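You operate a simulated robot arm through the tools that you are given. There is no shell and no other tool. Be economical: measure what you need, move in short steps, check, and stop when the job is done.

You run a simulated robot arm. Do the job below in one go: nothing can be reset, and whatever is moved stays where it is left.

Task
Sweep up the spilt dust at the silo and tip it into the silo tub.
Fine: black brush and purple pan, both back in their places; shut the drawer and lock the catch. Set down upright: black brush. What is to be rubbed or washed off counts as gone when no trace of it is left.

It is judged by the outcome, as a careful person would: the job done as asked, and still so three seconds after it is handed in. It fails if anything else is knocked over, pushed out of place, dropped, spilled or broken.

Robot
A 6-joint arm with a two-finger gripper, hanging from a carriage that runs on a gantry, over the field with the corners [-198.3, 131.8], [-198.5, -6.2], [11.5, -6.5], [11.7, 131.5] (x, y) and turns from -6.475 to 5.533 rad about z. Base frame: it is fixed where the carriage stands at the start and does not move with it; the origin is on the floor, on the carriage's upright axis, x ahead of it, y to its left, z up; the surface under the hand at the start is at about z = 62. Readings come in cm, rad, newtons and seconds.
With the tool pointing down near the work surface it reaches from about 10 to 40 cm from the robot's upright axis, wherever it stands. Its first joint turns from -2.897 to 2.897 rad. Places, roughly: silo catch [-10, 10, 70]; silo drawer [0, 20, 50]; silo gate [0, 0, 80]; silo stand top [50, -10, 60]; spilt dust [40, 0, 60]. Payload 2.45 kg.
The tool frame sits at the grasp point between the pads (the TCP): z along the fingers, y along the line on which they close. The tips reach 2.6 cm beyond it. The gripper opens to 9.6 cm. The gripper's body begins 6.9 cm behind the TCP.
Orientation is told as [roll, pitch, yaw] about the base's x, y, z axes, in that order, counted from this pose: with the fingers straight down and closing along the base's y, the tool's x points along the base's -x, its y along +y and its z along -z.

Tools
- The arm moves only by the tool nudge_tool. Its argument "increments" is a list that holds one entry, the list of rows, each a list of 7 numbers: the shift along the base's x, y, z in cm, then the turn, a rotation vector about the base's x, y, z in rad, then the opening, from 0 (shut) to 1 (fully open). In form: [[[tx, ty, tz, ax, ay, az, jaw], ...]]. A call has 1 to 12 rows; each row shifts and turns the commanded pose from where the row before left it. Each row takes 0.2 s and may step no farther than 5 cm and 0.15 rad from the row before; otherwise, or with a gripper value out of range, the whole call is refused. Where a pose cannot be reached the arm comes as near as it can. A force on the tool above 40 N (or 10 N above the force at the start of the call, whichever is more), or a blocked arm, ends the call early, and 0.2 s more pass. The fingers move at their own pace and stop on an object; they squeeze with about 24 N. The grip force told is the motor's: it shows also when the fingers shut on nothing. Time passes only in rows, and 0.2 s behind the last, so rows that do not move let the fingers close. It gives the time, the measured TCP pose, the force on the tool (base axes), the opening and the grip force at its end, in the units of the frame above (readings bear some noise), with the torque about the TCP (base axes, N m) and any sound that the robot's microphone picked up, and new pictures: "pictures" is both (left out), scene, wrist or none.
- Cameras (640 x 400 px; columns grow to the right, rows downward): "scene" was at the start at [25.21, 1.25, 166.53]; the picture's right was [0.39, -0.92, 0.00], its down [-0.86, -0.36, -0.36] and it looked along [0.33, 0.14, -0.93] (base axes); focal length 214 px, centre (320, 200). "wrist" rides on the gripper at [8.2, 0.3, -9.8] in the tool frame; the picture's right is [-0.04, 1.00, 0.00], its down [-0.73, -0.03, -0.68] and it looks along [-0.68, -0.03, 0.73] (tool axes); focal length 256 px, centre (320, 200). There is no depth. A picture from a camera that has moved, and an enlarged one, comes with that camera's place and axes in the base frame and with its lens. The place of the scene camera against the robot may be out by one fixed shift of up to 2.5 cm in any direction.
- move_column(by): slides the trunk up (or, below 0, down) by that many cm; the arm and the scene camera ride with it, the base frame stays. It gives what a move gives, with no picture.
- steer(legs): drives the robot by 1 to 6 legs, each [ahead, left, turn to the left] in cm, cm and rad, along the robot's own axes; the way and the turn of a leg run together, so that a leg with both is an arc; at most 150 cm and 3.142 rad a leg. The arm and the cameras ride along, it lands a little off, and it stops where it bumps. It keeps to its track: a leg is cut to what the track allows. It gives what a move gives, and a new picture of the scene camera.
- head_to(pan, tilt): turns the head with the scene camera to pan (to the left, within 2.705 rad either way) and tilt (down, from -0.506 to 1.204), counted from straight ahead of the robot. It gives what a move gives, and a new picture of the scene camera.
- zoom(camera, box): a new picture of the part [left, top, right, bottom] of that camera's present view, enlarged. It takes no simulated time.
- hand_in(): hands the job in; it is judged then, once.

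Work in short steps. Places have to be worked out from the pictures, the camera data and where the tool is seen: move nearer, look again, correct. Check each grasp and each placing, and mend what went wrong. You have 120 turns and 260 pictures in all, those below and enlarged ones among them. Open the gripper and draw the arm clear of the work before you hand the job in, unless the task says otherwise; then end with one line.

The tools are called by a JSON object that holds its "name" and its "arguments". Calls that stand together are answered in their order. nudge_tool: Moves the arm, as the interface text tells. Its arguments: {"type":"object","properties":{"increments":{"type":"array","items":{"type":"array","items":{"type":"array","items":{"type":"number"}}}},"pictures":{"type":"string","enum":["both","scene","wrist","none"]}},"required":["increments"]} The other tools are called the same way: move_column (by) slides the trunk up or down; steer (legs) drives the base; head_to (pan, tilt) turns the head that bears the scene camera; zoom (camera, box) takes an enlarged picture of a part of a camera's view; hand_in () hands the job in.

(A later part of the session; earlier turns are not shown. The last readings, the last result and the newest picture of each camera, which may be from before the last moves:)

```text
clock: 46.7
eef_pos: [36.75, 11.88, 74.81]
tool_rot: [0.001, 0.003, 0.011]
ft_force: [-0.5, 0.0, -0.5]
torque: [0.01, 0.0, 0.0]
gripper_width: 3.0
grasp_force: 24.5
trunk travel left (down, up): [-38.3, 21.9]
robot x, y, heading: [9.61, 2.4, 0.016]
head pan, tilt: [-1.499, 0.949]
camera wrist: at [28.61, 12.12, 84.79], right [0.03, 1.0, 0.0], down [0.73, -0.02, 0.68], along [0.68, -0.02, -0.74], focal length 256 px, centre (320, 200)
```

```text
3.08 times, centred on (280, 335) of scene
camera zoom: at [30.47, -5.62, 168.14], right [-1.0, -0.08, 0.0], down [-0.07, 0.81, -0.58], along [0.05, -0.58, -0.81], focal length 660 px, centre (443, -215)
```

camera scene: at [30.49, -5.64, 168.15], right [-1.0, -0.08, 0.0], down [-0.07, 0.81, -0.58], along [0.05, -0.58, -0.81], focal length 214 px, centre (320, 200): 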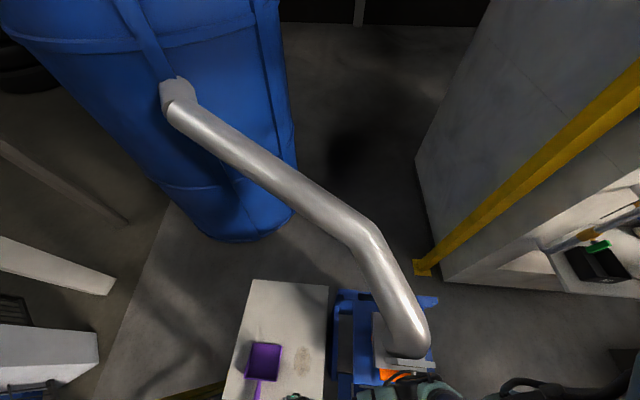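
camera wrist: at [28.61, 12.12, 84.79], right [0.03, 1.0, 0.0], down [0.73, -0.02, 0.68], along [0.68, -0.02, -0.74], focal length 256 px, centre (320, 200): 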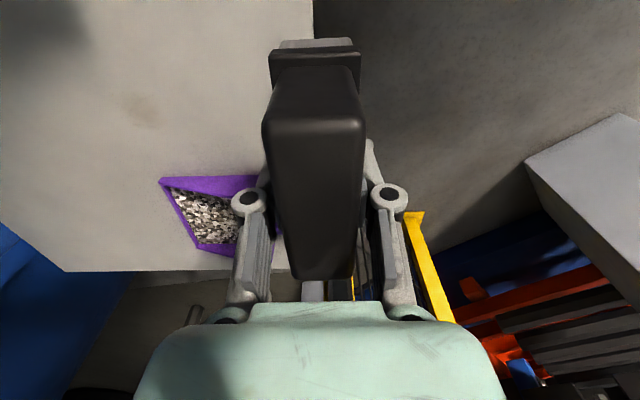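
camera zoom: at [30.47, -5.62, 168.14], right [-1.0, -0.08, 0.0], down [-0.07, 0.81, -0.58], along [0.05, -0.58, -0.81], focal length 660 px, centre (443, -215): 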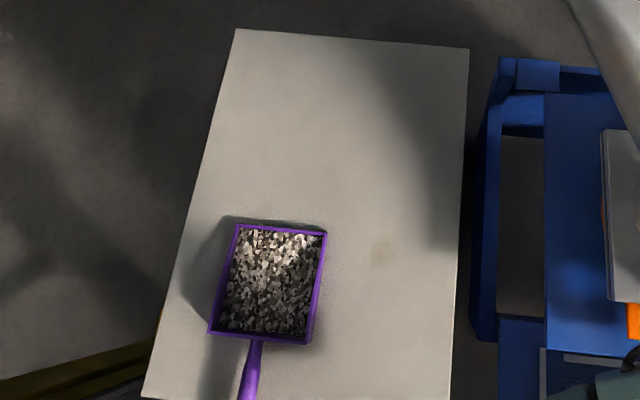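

Only a small spot at about (38,-4.5) is left. I scrub there with contact.

{"name": "nudge_tool", "arguments": {"increments": [[[0.3, -4.8, 0, 0, 0, 0, 0], [0.3, -4.8, 0, 0, 0, 0, 0], [0, -3.5, -2.5, 0, 0, 0, 0], [0, 0, -4, 0, 0, 0, 0], [0, 0, -1.2, 0, 0, 0, 0], [0, 0, -0.2, 0, 0, 0, 0], [0, -0.4, 0, 0, 0, 0, 0]]], "pictures": "none"}}

{"name": "nudge_tool", "arguments": {"increments": [[[0, -0.8, 0, 0, 0, 0, 0], [0, -0.8, 0, 0, 0, 0, 0], [0, -0.8, 0, 0, 0, 0, 0], [0, -0.8, 0, 0, 0, 0, 0], [0, -0.8, 0, 0, 0, 0, 0], [0, -0.8, 0, 0, 0, 0, 0]]], "pictures": "none"}}

```text
clock: 48.3
eef_pos: [37.78, -1.6, 67.05]
tool_rot: [0.002, 0.0, 0.01]
ft_force: [0.1, 0.4, 0.4]
torque: [-0.04, -0.04, 0.0]
gripper_width: 3.0
grasp_force: 23.7
trunk travel left (down, up): [-38.3, 21.9]
robot x, y, heading: [9.65, 2.4, 0.014]
head pan, tilt: [-1.499, 0.949]
```

```text
clock: 49.7
eef_pos: [37.73, -6.27, 66.98]
tool_rot: [0.0, 0.003, 0.011]
ft_force: [0.0, 0.2, -1.0]
torque: [-0.02, -0.02, 0.01]
gripper_width: 3.04
grasp_force: 23.8
trunk travel left (down, up): [-38.3, 21.9]
robot x, y, heading: [9.9, 2.49, 0.013]
head pan, tilt: [-1.499, 0.949]
```

No contact yet, so I press down further and scrub back and forth.

{"name": "nudge_tool", "arguments": {"increments": [[[0, 0, -0.2, 0, 0, 0, 0], [0, 0.8, 0, 0, 0, 0, 0]]], "pictures": "none"}}

{"name": "nudge_tool", "arguments": {"increments": [[[0, 0.8, 0, 0, 0, 0, 0], [0, 0.8, 0, 0, 0, 0, 0], [0, 0.8, 0, 0, 0, 0, 0], [0, 0.8, 0, 0, 0, 0, 0], [0, -0.8, 0, 0, 0, 0, 0], [0, -0.8, 0, 0, 0, 0, 0], [0, -0.8, 0, 0, 0, 0, 0], [0, -0.8, 0, 0, 0, 0, 0], [0, -0.8, 0, 0, 0, 0, 0], [0, -0.8, 0, 0, 0, 0, 0]]], "pictures": "none"}}

```text
clock: 50.3
eef_pos: [37.66, -5.43, 67.07]
tool_rot: [0.0, -0.001, 0.012]
ft_force: [0.2, 0.6, 3.3]
torque: [-0.01, -0.15, -0.02]
gripper_width: 3.0
grasp_force: 24.1
trunk travel left (down, up): [-38.3, 21.9]
robot x, y, heading: [9.78, 2.38, 0.014]
head pan, tilt: [-1.499, 0.949]
```

```text
clock: 52.5
eef_pos: [37.58, -7.18, 66.98]
tool_rot: [0.003, 0.002, 0.011]
ft_force: [1.1, 0.7, 5.3]
torque: [0.03, -0.24, 0.05]
gripper_width: 3.02
grasp_force: 24.9
trunk travel left (down, up): [-38.3, 21.9]
robot x, y, heading: [9.78, 2.06, 0.012]
head pan, tilt: [-1.499, 0.949]
```

Light contact. I press a little more, run one more pass back, then lift and look.

{"name": "nudge_tool", "arguments": {"increments": [[[0, 0, -0.08, 0, 0, 0, 0], [0, 0.8, 0, 0, 0, 0, 0], [0, 0.8, 0, 0, 0, 0, 0], [0, 0.8, 0, 0, 0, 0, 0], [0, 0.8, 0, 0, 0, 0, 0], [0, 0.8, 0, 0, 0, 0, 0], [0, 0.8, 0, 0, 0, 0, 0], [0, 0.8, 0, 0, 0, 0, 0]]], "pictures": "none"}}

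{"name": "nudge_tool", "arguments": {"increments": [[[0, 0, 3, 0, 0, 0, 0], [0, 2, 4, 0, 0, 0, 0], [0, 4.5, 1, 0, 0, 0, 0], [0, 4.5, 0, 0, 0, 0, 0], [0, 3, 0, 0, 0, 0, 0]]], "pictures": "wrist"}}

{"name": "zoom", "arguments": {"camera": "scene", "box": [260, 310, 340, 400]}}

{"name": "zoom", "arguments": {"camera": "wrist", "box": [60, 0, 300, 200]}}

```text
clock: 54.3
eef_pos: [37.68, -1.77, 66.99]
tool_rot: [-0.001, 0.0, 0.011]
ft_force: [-1.2, -6.9, 24.5]
torque: [-0.26, 0.15, 0.09]
gripper_width: 3.0
grasp_force: 23.9
trunk travel left (down, up): [-38.3, 21.9]
robot x, y, heading: [9.84, 2.21, 0.014]
head pan, tilt: [-1.499, 0.949]
```

```text
clock: 55.5
eef_pos: [37.46, 12.37, 74.74]
tool_rot: [0.002, 0.003, 0.011]
ft_force: [-0.5, 0.0, -0.2]
torque: [-0.01, 0.0, -0.01]
gripper_width: 3.02
grasp_force: 24.0
trunk travel left (down, up): [-38.3, 21.9]
robot x, y, heading: [9.96, 2.01, 0.015]
head pan, tilt: [-1.499, 0.949]
camera wrist: at [29.36, 12.66, 84.64], right [0.03, 1.0, 0.0], down [0.73, -0.02, 0.68], along [0.68, -0.02, -0.74], focal length 256 px, centre (320, 200)
```

wrist: 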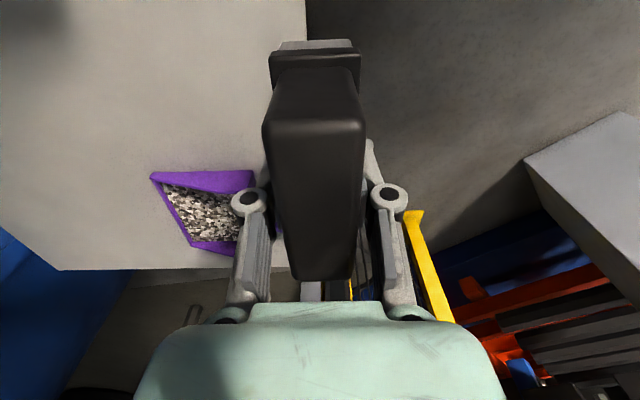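

```text
4.44 times, centred on (300, 355) of scene
camera zoom: at [30.47, -5.62, 168.14], right [-1.0, -0.08, 0.0], down [-0.07, 0.81, -0.58], along [0.05, -0.58, -0.81], focal length 953 px, centre (409, -489)
```

zoom: 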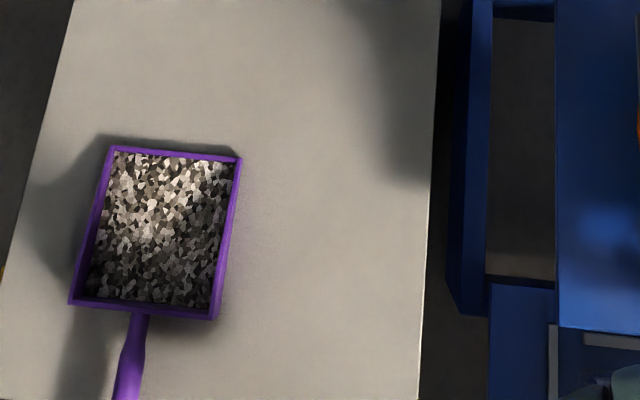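

```text
2.00 times, centred on (180, 100) of wrist
camera zoom: at [29.36, 12.66, 84.64], right [0.03, 1.0, 0.0], down [0.73, -0.02, 0.68], along [0.68, -0.02, -0.74], focal length 512 px, centre (600, 400)
```

zoom: 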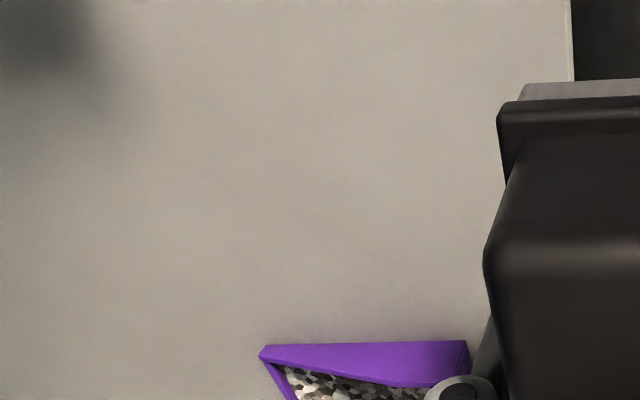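

The stand is clean. I carry the brush back to its place at about (38.55,-17.2).

{"name": "nudge_tool", "arguments": {"increments": [[[0.2, -4.9, 0, 0, 0, 0, 0], [0.2, -4.9, 0, 0, 0, 0, 0], [0.2, -4.9, 0, 0, 0, 0, 0], [0.2, -4.9, 0, 0, 0, 0, 0], [0.2, -4.9, 0, 0, 0, 0, 0], [0.1, -4.9, 0, 0, 0, 0, 0], [0, 0, -3, 0, 0, 0, 0], [0, 0, -3, 0, 0, 0, 0], [0, 0, 0, 0, 0, 0, 0]]], "pictures": "wrist"}}

```text
clock: 57.5
eef_pos: [38.46, -16.65, 68.88]
tool_rot: [0.001, 0.0, 0.011]
ft_force: [-0.5, -0.2, -0.4]
torque: [-0.02, 0.01, -0.01]
gripper_width: 3.0
grasp_force: 23.7
trunk travel left (down, up): [-38.3, 21.9]
robot x, y, heading: [9.83, 2.38, 0.013]
head pan, tilt: [-1.499, 0.949]
camera wrist: at [30.32, -16.42, 78.74], right [0.03, 1.0, 0.0], down [0.73, -0.02, 0.68], along [0.68, -0.02, -0.73], focal length 256 px, centre (320, 200)
```

wrist: 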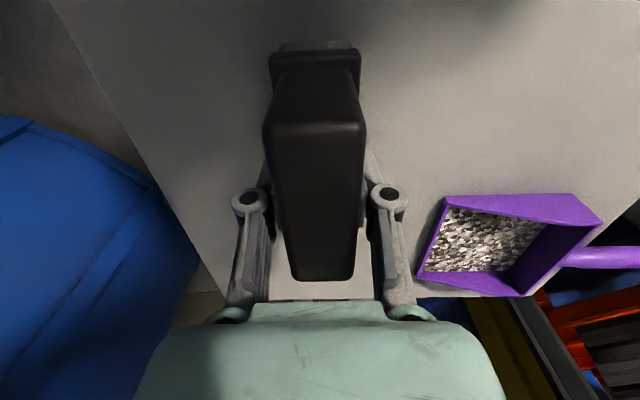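

I correct y by -0.6 and lower until touching.

{"name": "nudge_tool", "arguments": {"increments": [[[0.1, -0.6, 0, 0, 0, 0, 0], [0, 0, -1.4, 0, 0, 0, 0], [0, 0, -0.4, 0, 0, 0, 0], [0, 0, -0.1, 0, 0, 0, 0]]], "pictures": "wrist"}}

```text
clock: 58.5
eef_pos: [38.63, -17.47, 67.06]
tool_rot: [0.001, 0.0, 0.013]
ft_force: [-2.0, 2.3, 9.2]
torque: [0.06, -0.17, 0.05]
gripper_width: 3.01
grasp_force: 24.3
trunk travel left (down, up): [-38.3, 21.9]
robot x, y, heading: [9.74, 2.2, 0.013]
head pan, tilt: [-1.499, 0.949]
camera wrist: at [30.56, -17.22, 76.89], right [0.03, 1.0, 0.0], down [0.73, -0.02, 0.68], along [0.68, -0.02, -0.73], focal length 256 px, centre (320, 200)
```

wrist: 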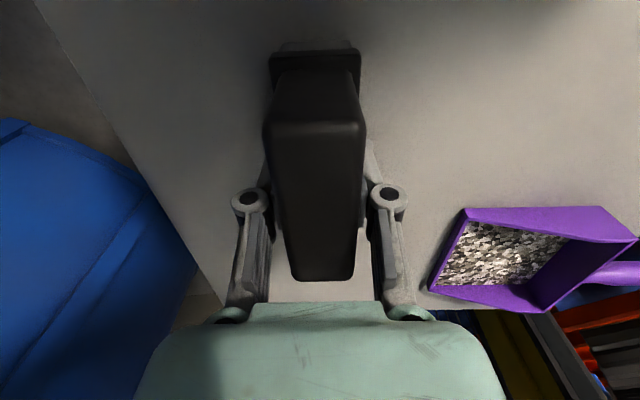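

The brush stands at its old place (the pan's tip in view matches within 2 mm). I release it and rise.

{"name": "nudge_tool", "arguments": {"increments": [[[0, 0, 0.1, 0, 0, 0, 0.3], [0, 0, 0, 0, 0, 0, 0.8], [0, 0, 0, 0, 0, 0, 0.8], [0, 0, 3, 0, 0, 0, 0.8], [0, 0, 4, 0, 0, 0, 0.8], [0, 2, 4, 0, 0, 0, 0.8], [0, 4, 3, 0, 0, 0, 0.8]]], "pictures": "wrist"}}

{"name": "steer", "arguments": {"legs": [[1.4, 8, 0]]}}

```text
clock: 60.1
eef_pos: [38.62, -11.77, 81.41]
tool_rot: [0.002, 0.001, 0.01]
ft_force: [0.1, -0.8, 0.6]
torque: [0.02, 0.02, 0.02]
gripper_width: 7.67
grasp_force: 0.0
trunk travel left (down, up): [-38.3, 21.9]
robot x, y, heading: [9.73, 2.22, 0.011]
head pan, tilt: [-1.499, 0.949]
camera wrist: at [30.46, -11.49, 91.22], right [0.03, 1.0, 0.0], down [0.73, -0.02, 0.68], along [0.68, -0.02, -0.74], focal length 256 px, centre (320, 200)
```

wrist: 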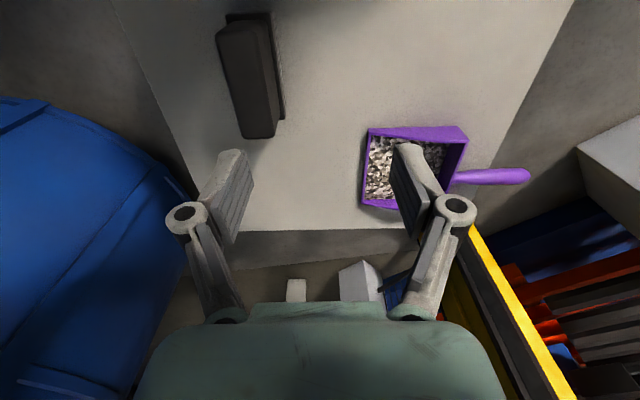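

```text
clock: 61.2
eef_pos: [39.96, -3.95, 81.19]
tool_rot: [0.002, 0.0, 0.013]
ft_force: [-0.3, 0.7, 0.3]
torque: [0.04, 0.01, 0.01]
gripper_width: 7.68
grasp_force: 0.1
trunk travel left (down, up): [-38.3, 21.9]
robot x, y, heading: [11.21, 10.22, 0.011]
head pan, tilt: [-1.499, 0.949]
camera scene: at [31.8, 2.26, 168.15], right [-1.0, -0.08, 0.0], down [-0.07, 0.81, -0.58], along [0.05, -0.58, -0.81], focal length 214 px, centre (320, 200)
```

scene: 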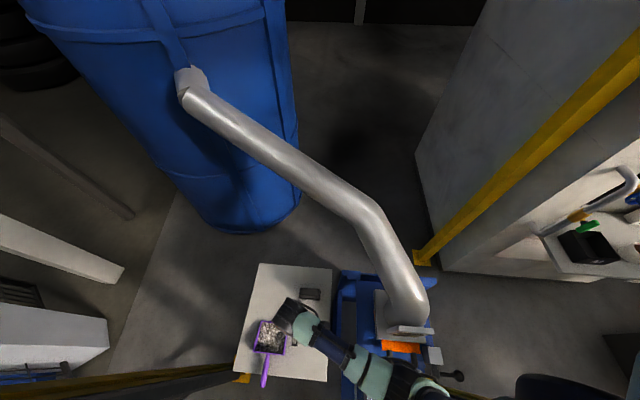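

The handle runs along y at x≈51.4, z≈65, y 5–15. I yaw the gripper +90° while moving above y≈8, z≈78.

{"name": "nudge_tool", "arguments": {"increments": [[[1, 1.1, -0.3, 0, 0, 0.15, 0.7], [1, 1.1, -0.3, 0, 0, 0.15, 0.7], [1, 1.1, -0.3, 0, 0, 0.15, 0.7], [1, 1.1, -0.3, 0, 0, 0.15, 0.7], [1, 1.1, -0.3, 0, 0, 0.15, 0.7], [1, 1.1, -0.3, 0, 0, 0.15, 0.7], [1, 1.1, -0.3, 0, 0, 0.15, 0.7], [1, 1.1, -0.3, 0, 0, 0.15, 0.7], [1, 1.1, -0.3, 0, 0, 0.15, 0.7], [1, 1.1, -0.3, 0, 0, 0.15, 0.7], [1.3, 1, -0.3, 0, 0, 0.059, 0.7]]], "pictures": "both"}}

```text
clock: 63.6
eef_pos: [51.11, 8.19, 77.63]
tool_rot: [0.003, 0.0, 1.572]
ft_force: [-0.2, 0.1, 1.0]
torque: [-0.01, -0.03, 0.0]
gripper_width: 6.71
grasp_force: 0.0
trunk travel left (down, up): [-38.3, 21.9]
robot x, y, heading: [11.22, 10.52, 0.012]
head pan, tilt: [-1.499, 0.949]
camera scene: at [31.8, 2.27, 168.15], right [-1.0, -0.08, 0.0], down [-0.07, 0.81, -0.58], along [0.05, -0.58, -0.81], focal length 214 px, centre (320, 200)
camera wrist: at [50.85, 0.06, 87.63], right [-1.0, 0.04, 0.0], down [0.03, 0.73, 0.68], along [0.03, 0.68, -0.73], focal length 256 px, centre (320, 200)
```

scene: 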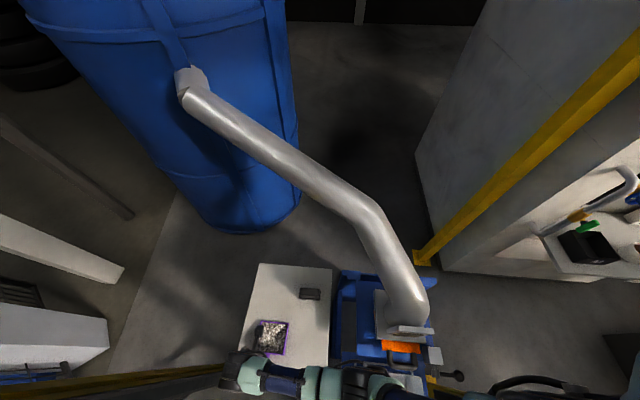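
wrist: 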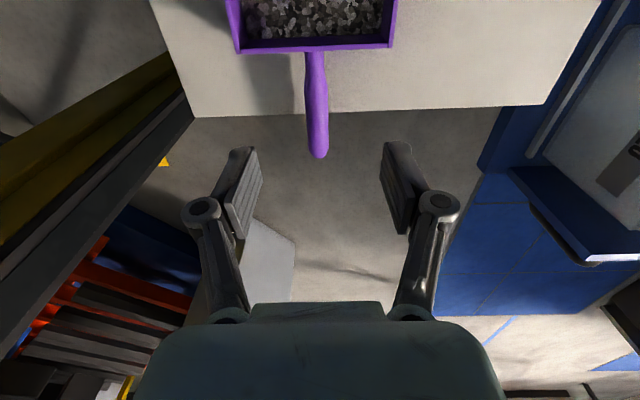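

The handle is at x≈51.6. I correct x and descend to z≈65.4 (checking at the end), still open.

{"name": "nudge_tool", "arguments": {"increments": [[[0.4, 0, -4, 0, 0, 0, 0.6], [0, 0, -4, 0, 0, 0, 0.6], [0, 0, -3, 0, 0, 0, 0.6], [0, 0, -1.2, 0, 0, 0, 0.6], [0, 0, 0, 0, 0, 0, 0.6]]], "pictures": "wrist"}}

```text
clock: 64.8
eef_pos: [50.81, 8.3, 67.95]
tool_rot: [0.001, -0.001, 1.57]
ft_force: [-0.4, 0.7, 0.3]
torque: [-0.02, -0.06, 0.0]
gripper_width: 5.73
grasp_force: 0.0
out of reach, approached as far as the arm can: row 3, 4
trunk travel left (down, up): [-38.3, 21.9]
robot x, y, heading: [11.28, 10.12, 0.014]
head pan, tilt: [-1.499, 0.949]
camera wrist: at [50.36, 0.12, 77.86], right [-1.0, 0.04, 0.0], down [0.03, 0.73, 0.68], along [0.03, 0.68, -0.73], focal length 256 px, centre (320, 200)
```

wrist: 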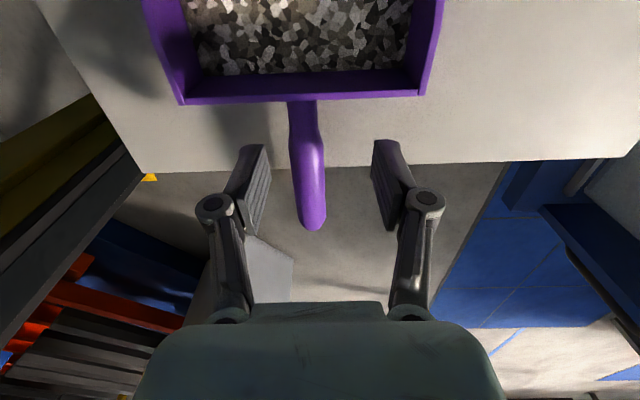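

Out of reach at this trunk height. I raise the tool 8 cm and lower the trunk instead.

{"name": "nudge_tool", "arguments": {"increments": [[[0, 0, 4, 0, 0, 0, 0.6], [0, 0, 4, 0, 0, 0, 0.6], [0.4, 0, 2, 0, 0, 0, 0.6]]], "pictures": "none"}}

{"name": "move_column", "arguments": {"by": -8}}

```text
clock: 65.6
eef_pos: [51.05, 8.31, 78.18]
tool_rot: [0.002, 0.0, 1.57]
ft_force: [-0.9, 0.4, 0.4]
torque: [-0.02, -0.01, -0.01]
gripper_width: 5.78
grasp_force: 0.0
trunk travel left (down, up): [-38.3, 21.9]
robot x, y, heading: [11.33, 10.35, 0.016]
head pan, tilt: [-1.499, 0.949]
```

```text
clock: 66.8
eef_pos: [51.12, 8.27, 70.0]
tool_rot: [0.002, 0.0, 1.569]
ft_force: [-0.4, 0.2, 1.4]
torque: [0.04, 0.01, 0.04]
gripper_width: 5.75
grasp_force: 0.1
trunk travel left (down, up): [-30.3, 29.9]
robot x, y, heading: [11.5, 10.24, 0.008]
head pan, tilt: [-1.499, 0.949]
```

Now I centre on the handle and descend to z≈65.4.

{"name": "nudge_tool", "arguments": {"increments": [[[0.45, 0, -2, 0, 0, 0, 0.6], [0, 0, -2, 0, 0, 0, 0.6], [0, 0, -0.6, 0, 0, 0, 0.6], [0, 0, 0, 0, 0, 0, 0.6]]], "pictures": "wrist"}}

```text
clock: 67.8
eef_pos: [51.52, 8.39, 65.43]
tool_rot: [0.002, 0.003, 1.571]
ft_force: [0.5, 0.0, -0.3]
torque: [-0.04, 0.0, -0.01]
gripper_width: 5.75
grasp_force: 0.0
trunk travel left (down, up): [-30.3, 29.9]
robot x, y, heading: [10.97, 10.42, 0.012]
head pan, tilt: [-1.499, 0.949]
camera wrist: at [51.17, 0.21, 75.41], right [-1.0, 0.04, 0.0], down [0.03, 0.73, 0.68], along [0.03, 0.68, -0.73], focal length 256 px, centre (320, 200)
```

wrist: 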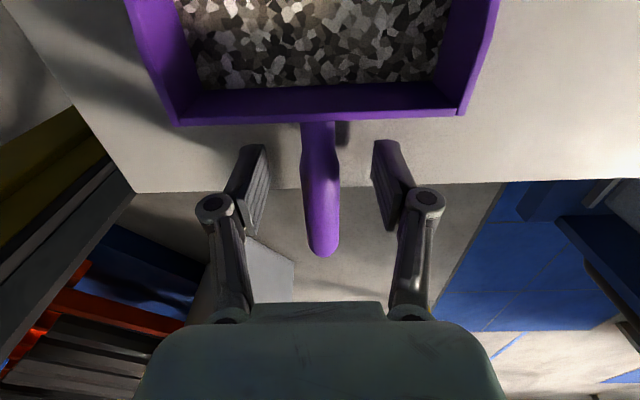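

The handle is centred and level with the TCP. I close.

{"name": "nudge_tool", "arguments": {"increments": [[[0, 0, -0.2, 0, 0, 0, 0], [0, 0, 0, 0, 0, 0, 0], [0, 0, 0, 0, 0, 0, 0], [0, 0, 0, 0, 0, 0, 0]]], "pictures": "wrist"}}

```text
clock: 68.8
eef_pos: [51.52, 8.28, 65.37]
tool_rot: [0.003, 0.0, 1.57]
ft_force: [-0.1, 0.2, 0.5]
torque: [0.11, -0.04, -0.01]
gripper_width: 2.26
grasp_force: 24.2
trunk travel left (down, up): [-30.3, 29.9]
robot x, y, heading: [11.2, 10.02, 0.014]
head pan, tilt: [-1.499, 0.949]
camera wrist: at [51.22, 0.18, 75.25], right [-1.0, 0.04, 0.0], down [0.03, 0.73, 0.68], along [0.03, 0.68, -0.73], focal length 256 px, centre (320, 200)
```

wrist: 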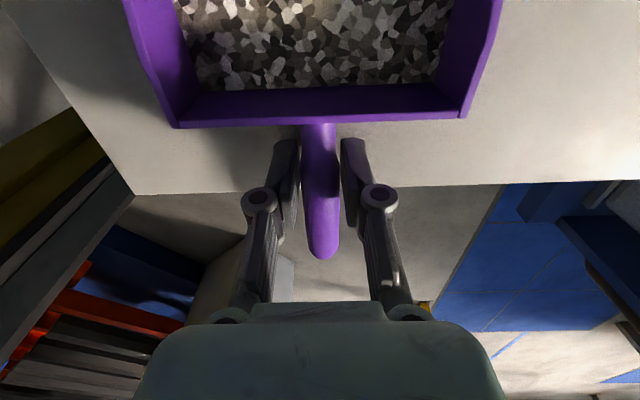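

Gripped (2.26 cm). I lift gently and check for droop.

{"name": "nudge_tool", "arguments": {"increments": [[[0, 0, 0.7, 0, 0, 0, 0], [0, 0, 1, 0, 0, 0, 0], [0, 0, 1.5, 0, 0, 0, 0], [0, 0, 0, 0, 0, 0, 0]]], "pictures": "both"}}

```text
clock: 69.8
eef_pos: [51.49, 8.37, 68.48]
tool_rot: [0.001, 0.001, 1.57]
ft_force: [0.1, 0.7, -0.1]
torque: [0.02, -0.04, 0.0]
gripper_width: 0.0
grasp_force: 23.9
trunk travel left (down, up): [-30.3, 29.9]
robot x, y, heading: [11.13, 10.46, 0.01]
head pan, tilt: [-1.499, 0.949]
camera scene: at [31.8, 2.27, 160.15], right [-1.0, -0.08, 0.0], down [-0.07, 0.81, -0.58], along [0.05, -0.58, -0.81], focal length 214 px, centre (320, 200)
camera wrist: at [51.18, 0.18, 78.39], right [-1.0, 0.04, 0.0], down [0.03, 0.73, 0.68], along [0.03, 0.68, -0.73], focal length 256 px, centre (320, 200)
```

scene: 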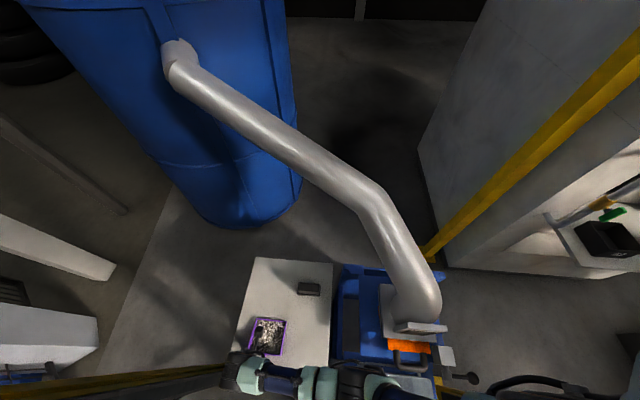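
wrist: 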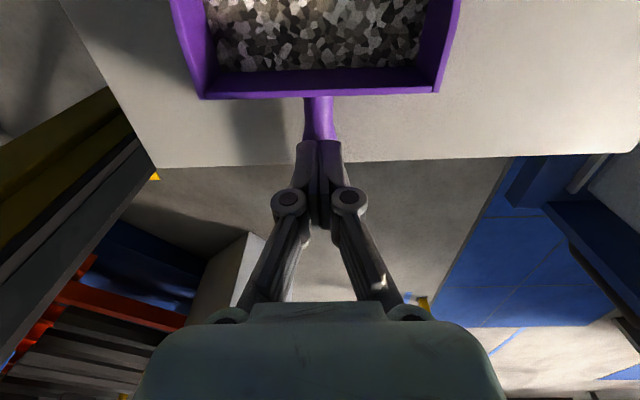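

The handle slipped out: I had gripped only its upper part, and the pan still sits in its place. I open and retry lower, with the fingertips just above the table and slightly further out on the thicker part.

{"name": "nudge_tool", "arguments": {"increments": [[[0, 0, 1.5, 0, 0, 0, 0.2], [0, 0, 0, 0, 0, 0, 0.5], [0, 1, 0, 0, 0, 0, 0.5], [0, 0, 0, 0, 0, 0, 0.5]]], "pictures": "wrist"}}

{"name": "zoom", "arguments": {"camera": "wrist", "box": [160, 0, 480, 200]}}

```text
clock: 70.8
eef_pos: [51.55, 9.34, 70.1]
tool_rot: [0.001, 0.0, 1.568]
ft_force: [-0.4, -0.9, 0.6]
torque: [-0.02, 0.0, -0.02]
gripper_width: 4.81
grasp_force: 0.1
trunk travel left (down, up): [-30.3, 29.9]
robot x, y, heading: [11.05, 10.11, 0.012]
head pan, tilt: [-1.499, 0.949]
camera wrist: at [51.25, 1.15, 79.93], right [-1.0, 0.04, 0.0], down [0.03, 0.73, 0.68], along [0.03, 0.68, -0.73], focal length 256 px, centre (320, 200)
```

wrist: 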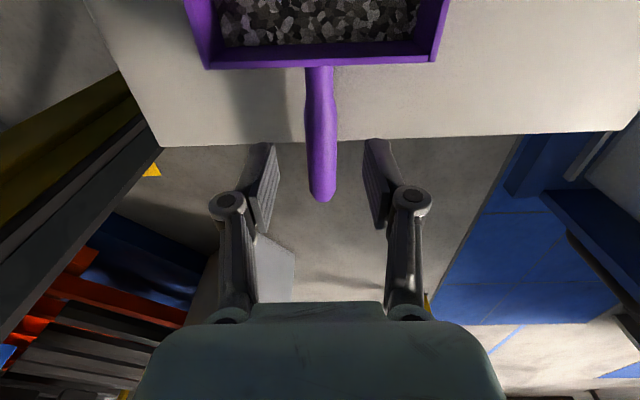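

```text
2.00 times, centred on (320, 100) of wrist
camera zoom: at [51.25, 1.15, 79.93], right [-1.0, 0.04, 0.0], down [0.03, 0.73, 0.68], along [0.03, 0.68, -0.73], focal length 512 px, centre (320, 400)
```

zoom: 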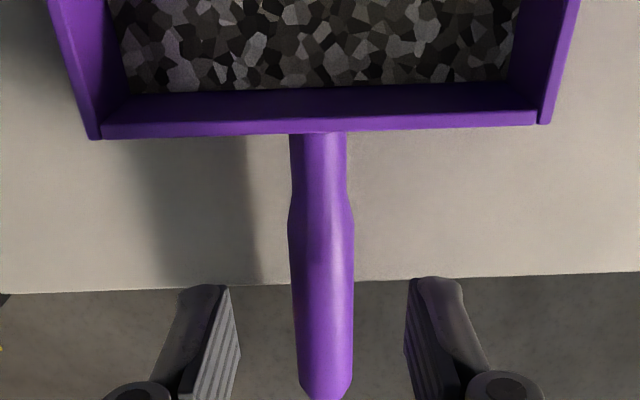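

The handle's parallel part starts at y≈8. I descend at y≈9.9 until the tips nearly touch the table.

{"name": "nudge_tool", "arguments": {"increments": [[[0.05, 0.5, -2, 0, 0, 0, 0.5], [0, 0, -2, 0, 0, 0, 0.5], [0, 0, -1, 0, 0, 0, 0.5], [0, 0, -0.3, 0, 0, 0, 0.5]]], "pictures": "none"}}

{"name": "nudge_tool", "arguments": {"increments": [[[0, 0, -0.2, 0, 0, 0, 0.5], [0, 0, 0, 0, 0, 0, 0.5]]], "pictures": "none"}}

```text
clock: 71.8
eef_pos: [51.67, 9.81, 64.77]
tool_rot: [0.001, 0.001, 1.571]
ft_force: [-0.1, -0.5, -0.4]
torque: [0.01, 0.02, 0.01]
gripper_width: 4.79
grasp_force: 0.0
trunk travel left (down, up): [-30.3, 29.9]
robot x, y, heading: [11.04, 10.01, 0.014]
head pan, tilt: [-1.499, 0.949]
```

```text
clock: 72.3
eef_pos: [51.81, 9.75, 64.55]
tool_rot: [0.003, 0.0, 1.569]
ft_force: [0.0, 0.6, -0.1]
torque: [-0.02, 0.03, 0.01]
gripper_width: 4.82
grasp_force: 0.1
trunk travel left (down, up): [-30.3, 29.9]
robot x, y, heading: [11.04, 10.05, 0.016]
head pan, tilt: [-1.499, 0.949]
```

No contact yet; I go a bit lower.

{"name": "nudge_tool", "arguments": {"increments": [[[0, 0, -0.2, 0, 0, 0, 0.5], [0, 0, 0, 0, 0, 0, 0.5]]], "pictures": "none"}}

{"name": "nudge_tool", "arguments": {"increments": [[[0, 0, -0.2, 0, 0, 0, 0.5], [0, 0, 0, 0, 0, 0, 0.5]]], "pictures": "none"}}

```text
clock: 73.0
eef_pos: [51.79, 9.88, 64.29]
tool_rot: [0.002, 0.0, 1.57]
ft_force: [-8.1, 0.9, 35.7]
torque: [0.08, 0.91, 0.04]
gripper_width: 4.95
grasp_force: 11.5
trunk travel left (down, up): [-30.3, 29.9]
robot x, y, heading: [11.19, 9.99, 0.012]
head pan, tilt: [-1.499, 0.949]
```

```text
clock: 73.4
eef_pos: [51.87, 9.9, 64.58]
tool_rot: [0.001, 0.0, 1.57]
ft_force: [-21.6, 0.6, 76.4]
torque: [0.66, 1.47, 0.37]
gripper_width: 4.03
grasp_force: 32.3
trunk travel left (down, up): [-30.3, 29.9]
robot x, y, heading: [10.88, 10.07, 0.015]
head pan, tilt: [-1.499, 0.949]
stopped in row 2: the force on the tool passed its limit at 58 N (the readings are from after the stop); the commanded pose is now the measured one
```

Table contact is at TCP z≈64.4. I raise 0.25, then close.

{"name": "nudge_tool", "arguments": {"increments": [[[0, 0, 0.2, 0, 0, 0, 0.5], [0, 0, 0, 0, 0, 0, 0.5]]], "pictures": "none"}}

```text
clock: 74.0
eef_pos: [51.86, 9.82, 64.43]
tool_rot: [0.0, 0.0, 1.571]
ft_force: [1.7, 0.4, 8.7]
torque: [0.01, -0.22, -0.01]
gripper_width: 4.91
grasp_force: 0.8
trunk travel left (down, up): [-30.3, 29.9]
robot x, y, heading: [11.28, 10.32, 0.011]
head pan, tilt: [-1.499, 0.949]
```

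{"name": "nudge_tool", "arguments": {"increments": [[[-0.15, 0, 0.2, 0, 0, 0, 0.5], [0, 0, 0, 0, 0, 0, 0], [0, 0, 0, 0, 0, 0, 0], [0, 0, 0, 0, 0, 0, 0], [0, 0, 0, 0, 0, 0, 0]]], "pictures": "wrist"}}

```text
clock: 75.2
eef_pos: [51.55, 9.91, 64.61]
tool_rot: [0.002, -0.001, 1.57]
ft_force: [0.6, -0.3, 0.1]
torque: [0.13, -0.03, 0.04]
gripper_width: 2.25
grasp_force: 23.8
trunk travel left (down, up): [-30.3, 29.9]
robot x, y, heading: [11.5, 10.08, 0.01]
head pan, tilt: [-1.499, 0.949]
camera wrist: at [51.25, 1.8, 74.57], right [-1.0, 0.04, 0.0], down [0.03, 0.73, 0.68], along [0.03, 0.68, -0.73], focal length 256 px, centre (320, 200)
```

wrist: 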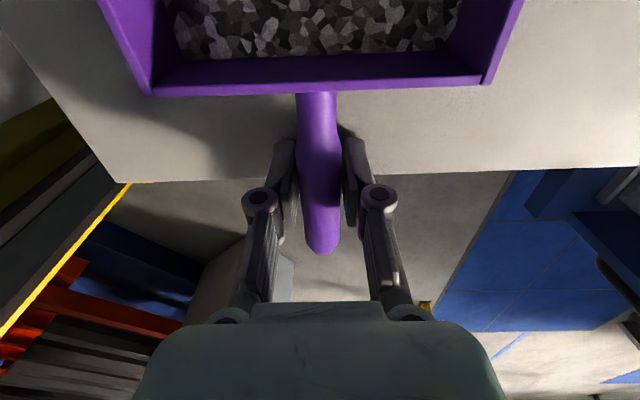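

Gripped at 2.25 again, now lower. I lift slowly in small steps.

{"name": "nudge_tool", "arguments": {"increments": [[[0, 0, 0.3, 0, 0, 0, 0], [0, 0, 0.3, 0, 0, 0, 0], [0, 0, 0.4, 0, 0, 0, 0]]], "pictures": "wrist"}}

```text
clock: 76.0
eef_pos: [51.66, 9.84, 65.66]
tool_rot: [-0.001, -0.001, 1.572]
ft_force: [0.0, 0.5, -0.7]
torque: [0.09, 0.02, 0.0]
gripper_width: 2.25
grasp_force: 24.3
trunk travel left (down, up): [-30.3, 29.9]
robot x, y, heading: [11.48, 10.07, 0.011]
head pan, tilt: [-1.499, 0.949]
camera wrist: at [51.3, 1.67, 75.55], right [-1.0, 0.04, 0.0], down [0.03, 0.73, 0.68], along [0.03, 0.68, -0.73], focal length 256 px, centre (320, 200)
```

wrist: 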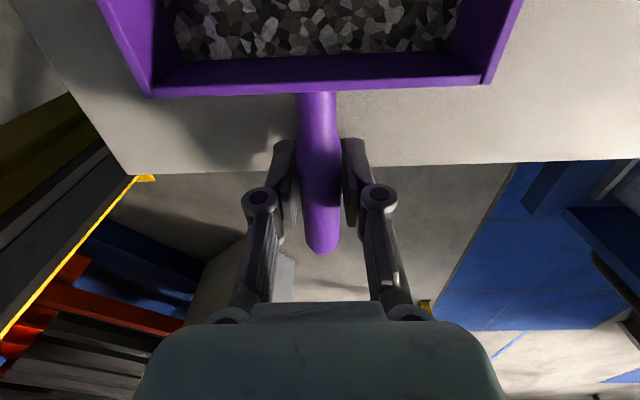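

It holds, level. I lift further, pull in a bit, then drive left to open space.

{"name": "nudge_tool", "arguments": {"increments": [[[0, 0, 1, 0, 0, 0, 0], [0, 0, 1.5, 0, 0, 0, 0], [0, 0, 2, 0, 0, 0, 0], [-0.5, 0, 2, 0, 0, 0, 0], [-1, 0, 2, 0, 0, 0, 0], [-1.5, 0, 2, 0, 0, 0, 0], [-1.5, 0, 2, 0, 0, 0, 0], [0, 0, 0, 0, 0, 0, 0]]], "pictures": "none"}}

{"name": "move_column", "arguments": {"by": 6}}

{"name": "steer", "arguments": {"legs": [[0, 38, 0]]}}

```text
clock: 77.8
eef_pos: [47.1, 9.85, 78.14]
tool_rot: [0.003, -0.001, 1.57]
ft_force: [-0.1, -0.3, -1.7]
torque: [0.12, 0.03, 0.0]
gripper_width: 2.23
grasp_force: 23.9
trunk travel left (down, up): [-30.3, 29.9]
robot x, y, heading: [10.94, 10.66, 0.013]
head pan, tilt: [-1.499, 0.949]
```

```text
clock: 78.8
eef_pos: [47.11, 9.87, 84.0]
tool_rot: [0.0, 0.0, 1.568]
ft_force: [-0.1, -0.4, -1.5]
torque: [0.09, 0.01, 0.01]
gripper_width: 2.24
grasp_force: 24.3
trunk travel left (down, up): [-36.3, 23.9]
robot x, y, heading: [10.67, 10.23, 0.011]
head pan, tilt: [-1.499, 0.949]
```

```text
clock: 81.2
eef_pos: [46.74, 47.29, 84.1]
tool_rot: [0.001, 0.0, 1.566]
ft_force: [-0.5, -0.9, -1.0]
torque: [0.14, 0.0, 0.0]
gripper_width: 2.26
grasp_force: 24.3
trunk travel left (down, up): [-36.3, 23.9]
robot x, y, heading: [10.43, 47.86, 0.011]
head pan, tilt: [-1.499, 0.949]
camera scene: at [31.35, 39.85, 166.14], right [-1.0, -0.08, 0.0], down [-0.07, 0.81, -0.58], along [0.05, -0.58, -0.81], focal length 214 px, centre (320, 200)
```

scene: 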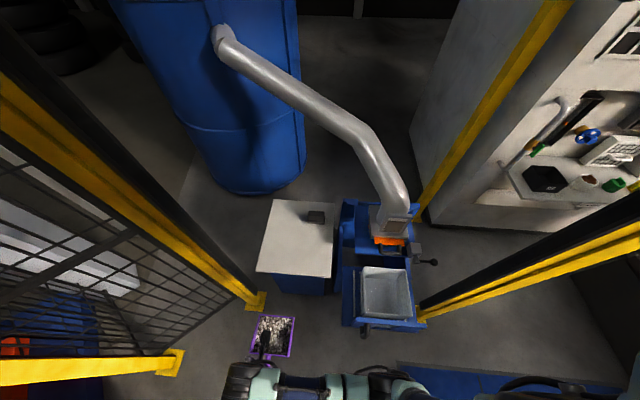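

Now I rotate the wrist back by -90°, so the lip points to the robot.

{"name": "nudge_tool", "arguments": {"increments": [[[0, 0, 0, 0, 0, -0.15, 0], [0, 0, 0, 0, 0, -0.15, 0], [0, 0, 0, 0, 0, -0.15, 0], [0, 0, 0, 0, 0, -0.15, 0], [0, 0, 0, 0, 0, -0.15, 0], [0, 0, 0, 0, 0, -0.15, 0], [0, 0, 0, 0, 0, -0.15, 0], [0, 0, 0, 0, 0, -0.15, 0], [0, 0, 0, 0, 0, -0.15, 0], [0, 0, 0, 0, 0, -0.15, 0], [0, 0, 0, 0, 0, -0.06, 0]]], "pictures": "scene"}}

{"name": "steer", "arguments": {"legs": [[0, 0, -0.8], [0, 0, -0.78]]}}

```text
clock: 83.6
eef_pos: [46.69, 47.36, 83.96]
tool_rot: [0.001, 0.001, 0.007]
ft_force: [0.3, 0.7, -1.6]
torque: [0.01, -0.12, 0.01]
gripper_width: 2.23
grasp_force: 24.3
trunk travel left (down, up): [-36.3, 23.9]
robot x, y, heading: [10.75, 47.72, 0.009]
head pan, tilt: [-1.499, 0.949]
camera scene: at [31.35, 39.85, 166.14], right [-1.0, -0.08, 0.0], down [-0.07, 0.81, -0.58], along [0.05, -0.58, -0.81], focal length 214 px, centre (320, 200)
```

scene: 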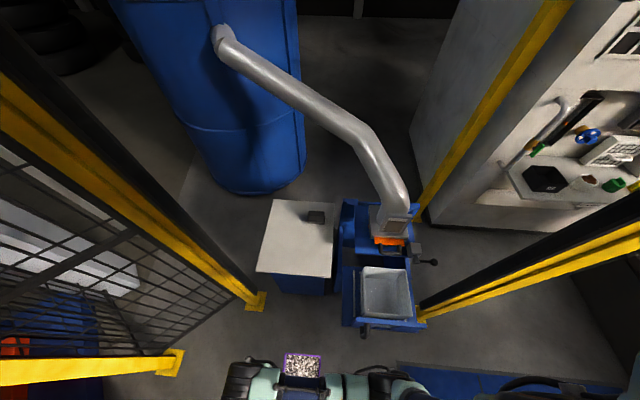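

```text
clock: 88.1
eef_pos: [9.86, 11.72, 84.07]
tool_rot: [0.002, 0.001, -1.578]
ft_force: [0.3, 0.1, -1.5]
torque: [-0.06, -0.01, 0.0]
gripper_width: 2.25
grasp_force: 24.0
trunk travel left (down, up): [-36.3, 23.9]
robot x, y, heading: [10.57, 47.66, -1.573]
head pan, tilt: [-1.499, 0.949]
camera scene: at [3.45, 26.4, 166.14], right [-0.07, 1.0, 0.0], down [0.81, 0.06, -0.58], along [-0.58, -0.04, -0.81], focal length 214 px, centre (320, 200)
```

scene: 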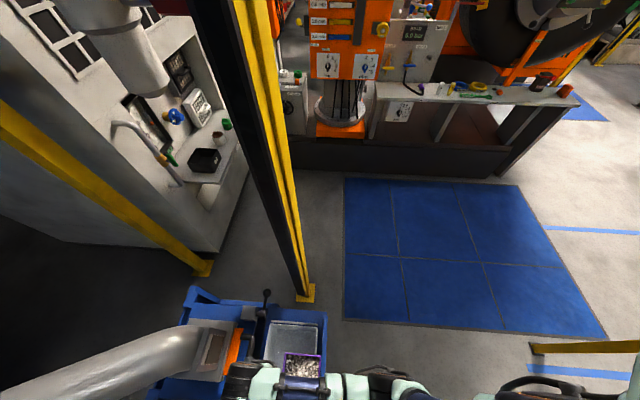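

Pan is carried well. I drive 8 cm to -x to be over the tub and look with the wrist camera and head.

{"name": "steer", "arguments": {"legs": [[0, -8, 0]]}}

{"name": "head_to", "arguments": {"pan": 0.6, "tilt": 1.1}}

{"name": "nudge_tool", "arguments": {"increments": [[[0, 0, 0, 0, 0, 0, 0]]], "pictures": "wrist"}}

```text
clock: 89.2
eef_pos: [1.61, 11.83, 84.08]
tool_rot: [0.001, 0.001, -1.579]
ft_force: [-0.5, 0.6, -1.4]
torque: [-0.15, 0.04, -0.02]
gripper_width: 2.24
grasp_force: 24.2
trunk travel left (down, up): [-36.3, 23.9]
robot x, y, heading: [2.54, 47.77, -1.578]
head pan, tilt: [-1.499, 0.949]
camera scene: at [-4.64, 26.45, 166.14], right [-0.07, 1.0, 0.0], down [0.81, 0.05, -0.58], along [-0.58, -0.04, -0.81], focal length 214 px, centre (320, 200)
```

scene: 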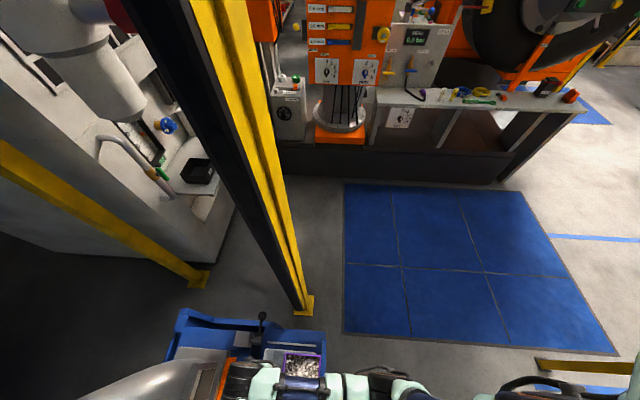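

```text
clock: 91.2
eef_pos: [1.67, 11.78, 83.98]
tool_rot: [0.002, 0.001, -1.578]
ft_force: [0.3, -0.1, -1.5]
torque: [-0.09, 0.01, 0.03]
gripper_width: 2.26
grasp_force: 24.1
trunk travel left (down, up): [-36.3, 23.9]
robot x, y, heading: [2.63, 47.52, -1.574]
head pan, tilt: [0.6, 1.1]
camera scene: at [6.15, 21.7, 165.12], right [-0.83, -0.56, 0.0], down [-0.5, 0.74, -0.45], along [0.25, -0.38, -0.89], focal length 214 px, centre (320, 200)
```

scene: 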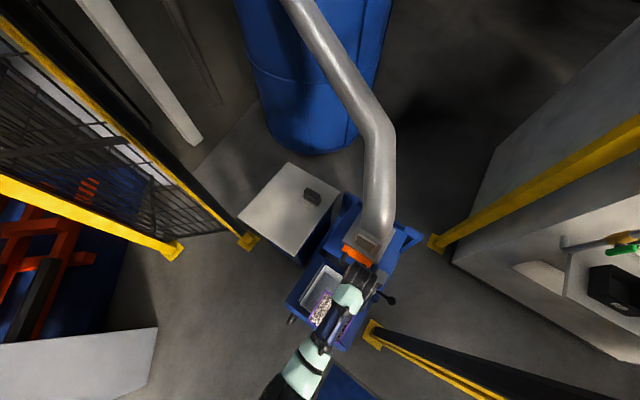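

```text
clock: 91.6
eef_pos: [1.74, 11.86, 83.9]
tool_rot: [0.0, 0.001, -1.579]
ft_force: [-0.3, 0.1, -1.7]
torque: [-0.13, -0.02, -0.01]
gripper_width: 2.26
grasp_force: 24.2
trunk travel left (down, up): [-36.3, 23.9]
robot x, y, heading: [2.59, 47.83, -1.578]
head pan, tilt: [0.6, 1.1]
camera wrist: at [2.02, 20.0, 93.92], right [1.0, -0.05, 0.0], down [-0.03, -0.73, 0.68], along [-0.03, -0.68, -0.73], focal length 256 px, centre (320, 200)
```

wrist: 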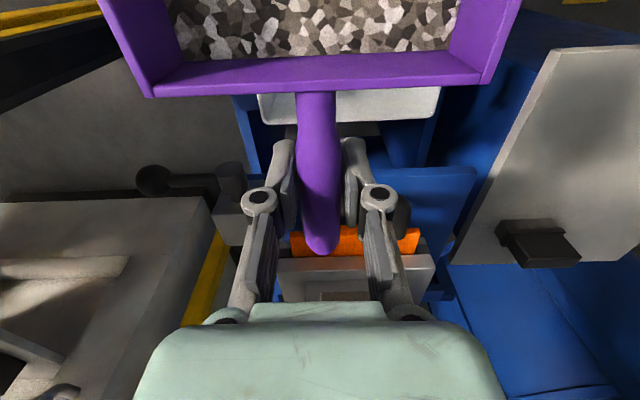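

The tub spans about x -9…13, y 4…25. I tilt the pan gradually (turning about -x, lip down) while shifting 2.5 cm to -y, so the lip stays over the tub.

{"name": "nudge_tool", "arguments": {"increments": [[[0.2, -0.8, 0, -0.08, 0, 0, 0], [0.2, -0.8, 0, -0.1, 0, 0, 0], [0.2, -0.8, 0, -0.1, 0, 0, 0], [0, 0, 0, -0.1, 0, 0, 0]]], "pictures": "both"}}

```text
clock: 92.6
eef_pos: [2.25, 9.44, 84.08]
tool_rot: [0.003, -0.38, -1.577]
ft_force: [0.0, 0.1, -0.3]
torque: [-0.08, 0.0, 0.01]
gripper_width: 2.25
grasp_force: 24.1
trunk travel left (down, up): [-36.3, 23.9]
robot x, y, heading: [2.48, 47.67, -1.574]
head pan, tilt: [0.6, 1.1]
camera scene: at [6.16, 21.71, 165.12], right [-0.83, -0.56, 0.0], down [-0.5, 0.74, -0.45], along [0.25, -0.38, -0.89], focal length 214 px, centre (320, 200)
camera wrist: at [2.69, 20.7, 90.2], right [1.0, -0.04, 0.02], down [-0.04, -0.43, 0.9], along [-0.03, -0.9, -0.43], focal length 256 px, centre (320, 200)
```

scene: 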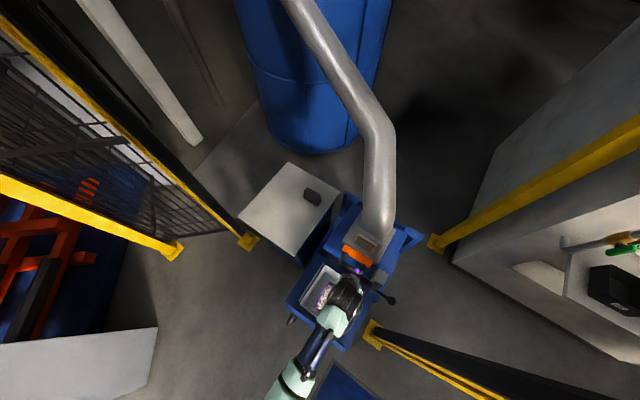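
wrist: 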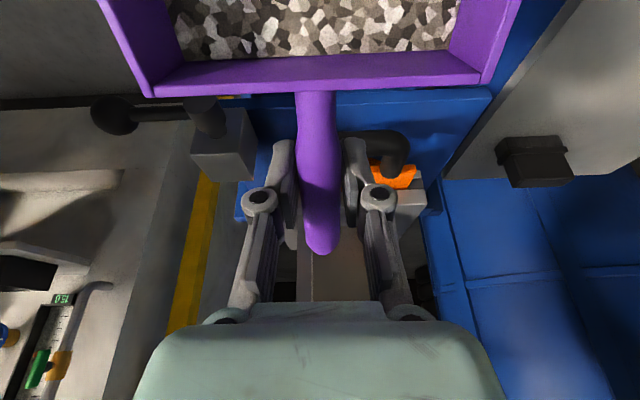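

Clearance to the gate handle is fine. I continue tilting.

{"name": "nudge_tool", "arguments": {"increments": [[[0, 0, 0, -0.13, 0, 0, 0], [0, 0, 0, -0.13, 0, 0, 0], [0, 0, 0, -0.13, 0, 0, 0], [0, 0, 0, -0.13, 0, 0, 0]]], "pictures": "both"}}

```text
clock: 93.6
eef_pos: [2.29, 9.46, 83.99]
tool_rot: [0.01, -0.9, -1.58]
ft_force: [0.3, -0.6, -0.7]
torque: [-0.08, -0.04, 0.0]
gripper_width: 2.24
grasp_force: 23.7
trunk travel left (down, up): [-36.3, 23.9]
robot x, y, heading: [2.34, 47.69, -1.573]
head pan, tilt: [0.6, 1.1]
camera scene: at [6.16, 21.71, 165.12], right [-0.83, -0.56, 0.0], down [-0.5, 0.74, -0.45], along [0.25, -0.38, -0.89], focal length 214 px, centre (320, 200)
camera wrist: at [2.68, 22.24, 83.71], right [1.0, -0.03, 0.04], down [-0.03, 0.08, 1.0], along [-0.03, -1.0, 0.08], focal length 256 px, centre (320, 200)
```

scene: 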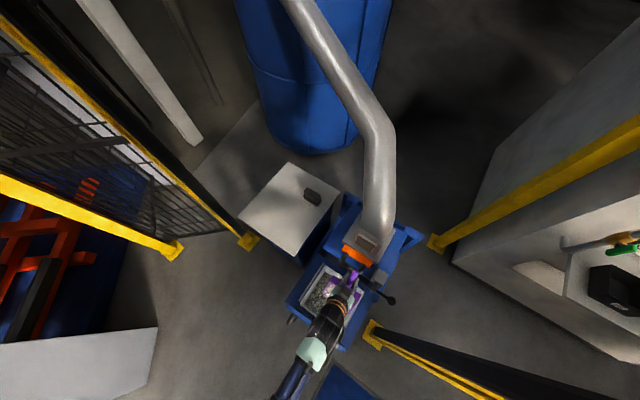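
wrist: 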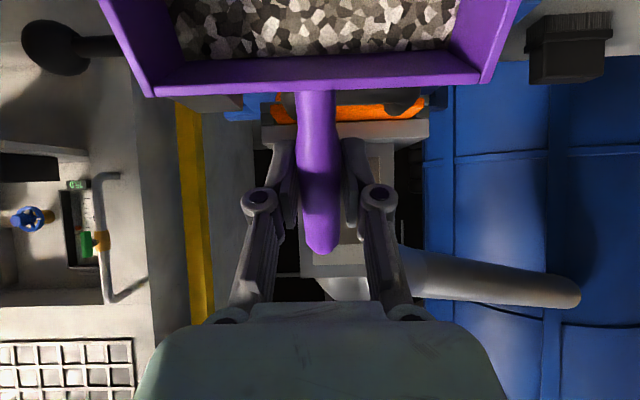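

I zoom in on the tub while continuing to tilt further.

{"name": "nudge_tool", "arguments": {"increments": [[[0, 0, 0, -0.12, 0, 0, 0], [0, 0, 0, -0.12, 0, 0, 0], [0, 0, 0, 0, 0, 0, 0], [0, 0, 0, 0, 0, 0, 0]]], "pictures": "wrist"}}

{"name": "zoom", "arguments": {"camera": "scene", "box": [270, 220, 400, 360]}}

```text
clock: 94.6
eef_pos: [2.38, 9.36, 84.01]
tool_rot: [0.017, -1.14, -1.587]
ft_force: [-0.2, 0.1, -1.3]
torque: [0.01, -0.01, -0.02]
gripper_width: 2.24
grasp_force: 24.0
trunk travel left (down, up): [-36.3, 23.9]
robot x, y, heading: [2.7, 47.52, -1.575]
head pan, tilt: [0.6, 1.1]
camera wrist: at [2.7, 21.74, 80.76], right [1.0, -0.02, 0.04], down [-0.03, 0.31, 0.95], along [-0.03, -0.95, 0.31], focal length 256 px, centre (320, 200)
```

wrist: 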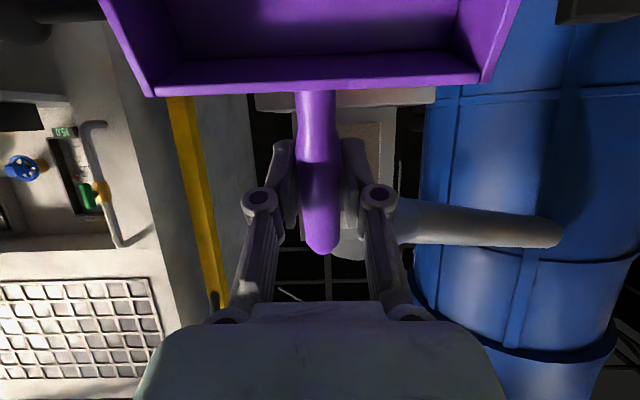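

```text
2.86 times, centred on (335, 290) of scene
camera zoom: at [6.16, 21.71, 165.12], right [-0.83, -0.56, 0.0], down [-0.5, 0.74, -0.45], along [0.25, -0.38, -0.89], focal length 613 px, centre (277, -57)
```

zoom: 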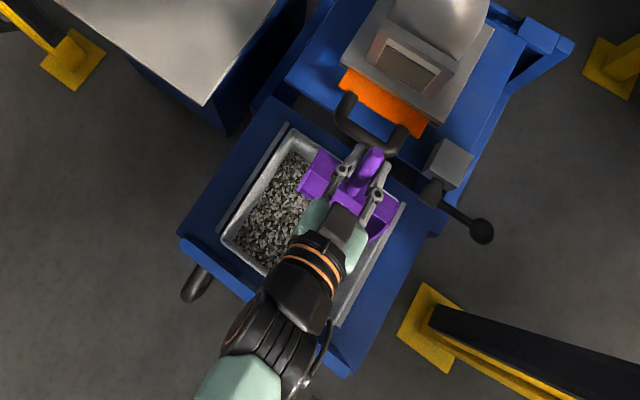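

The pan is empty and the dust is in the tub. I tilt back to level.

{"name": "nudge_tool", "arguments": {"increments": [[[0, 0, 0, 0.14, 0, 0, 0], [0, 0, 0, 0.14, 0, 0, 0], [0, 0, 0, 0.14, 0, 0, 0], [0, 0, 0, 0.14, 0, 0, 0], [0, 0, 0, 0.14, 0, 0, 0], [0, 0.8, 0, 0.14, 0, 0, 0], [0, 0.8, 0, 0.14, 0, 0, 0], [0, 0.8, 0, 0.14, 0, 0, 0], [0, 0, 0, 0.02, 0, 0, 0]]], "pictures": "wrist"}}

```text
clock: 96.6
eef_pos: [2.32, 11.78, 84.09]
tool_rot: [0.0, 0.001, -1.579]
ft_force: [0.0, -0.2, -1.6]
torque: [-0.12, -0.01, 0.01]
gripper_width: 2.23
grasp_force: 24.2
trunk travel left (down, up): [-36.3, 23.9]
robot x, y, heading: [2.74, 47.53, -1.578]
head pan, tilt: [0.6, 1.1]
camera wrist: at [2.65, 19.89, 93.95], right [1.0, -0.05, 0.0], down [-0.03, -0.73, 0.68], along [-0.03, -0.68, -0.74], focal length 256 px, centre (320, 200)
```

wrist: 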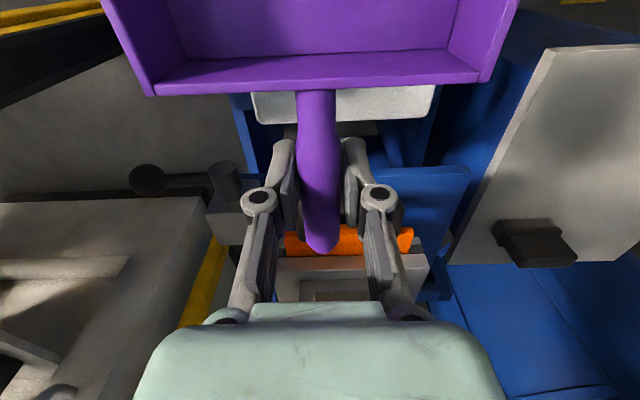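

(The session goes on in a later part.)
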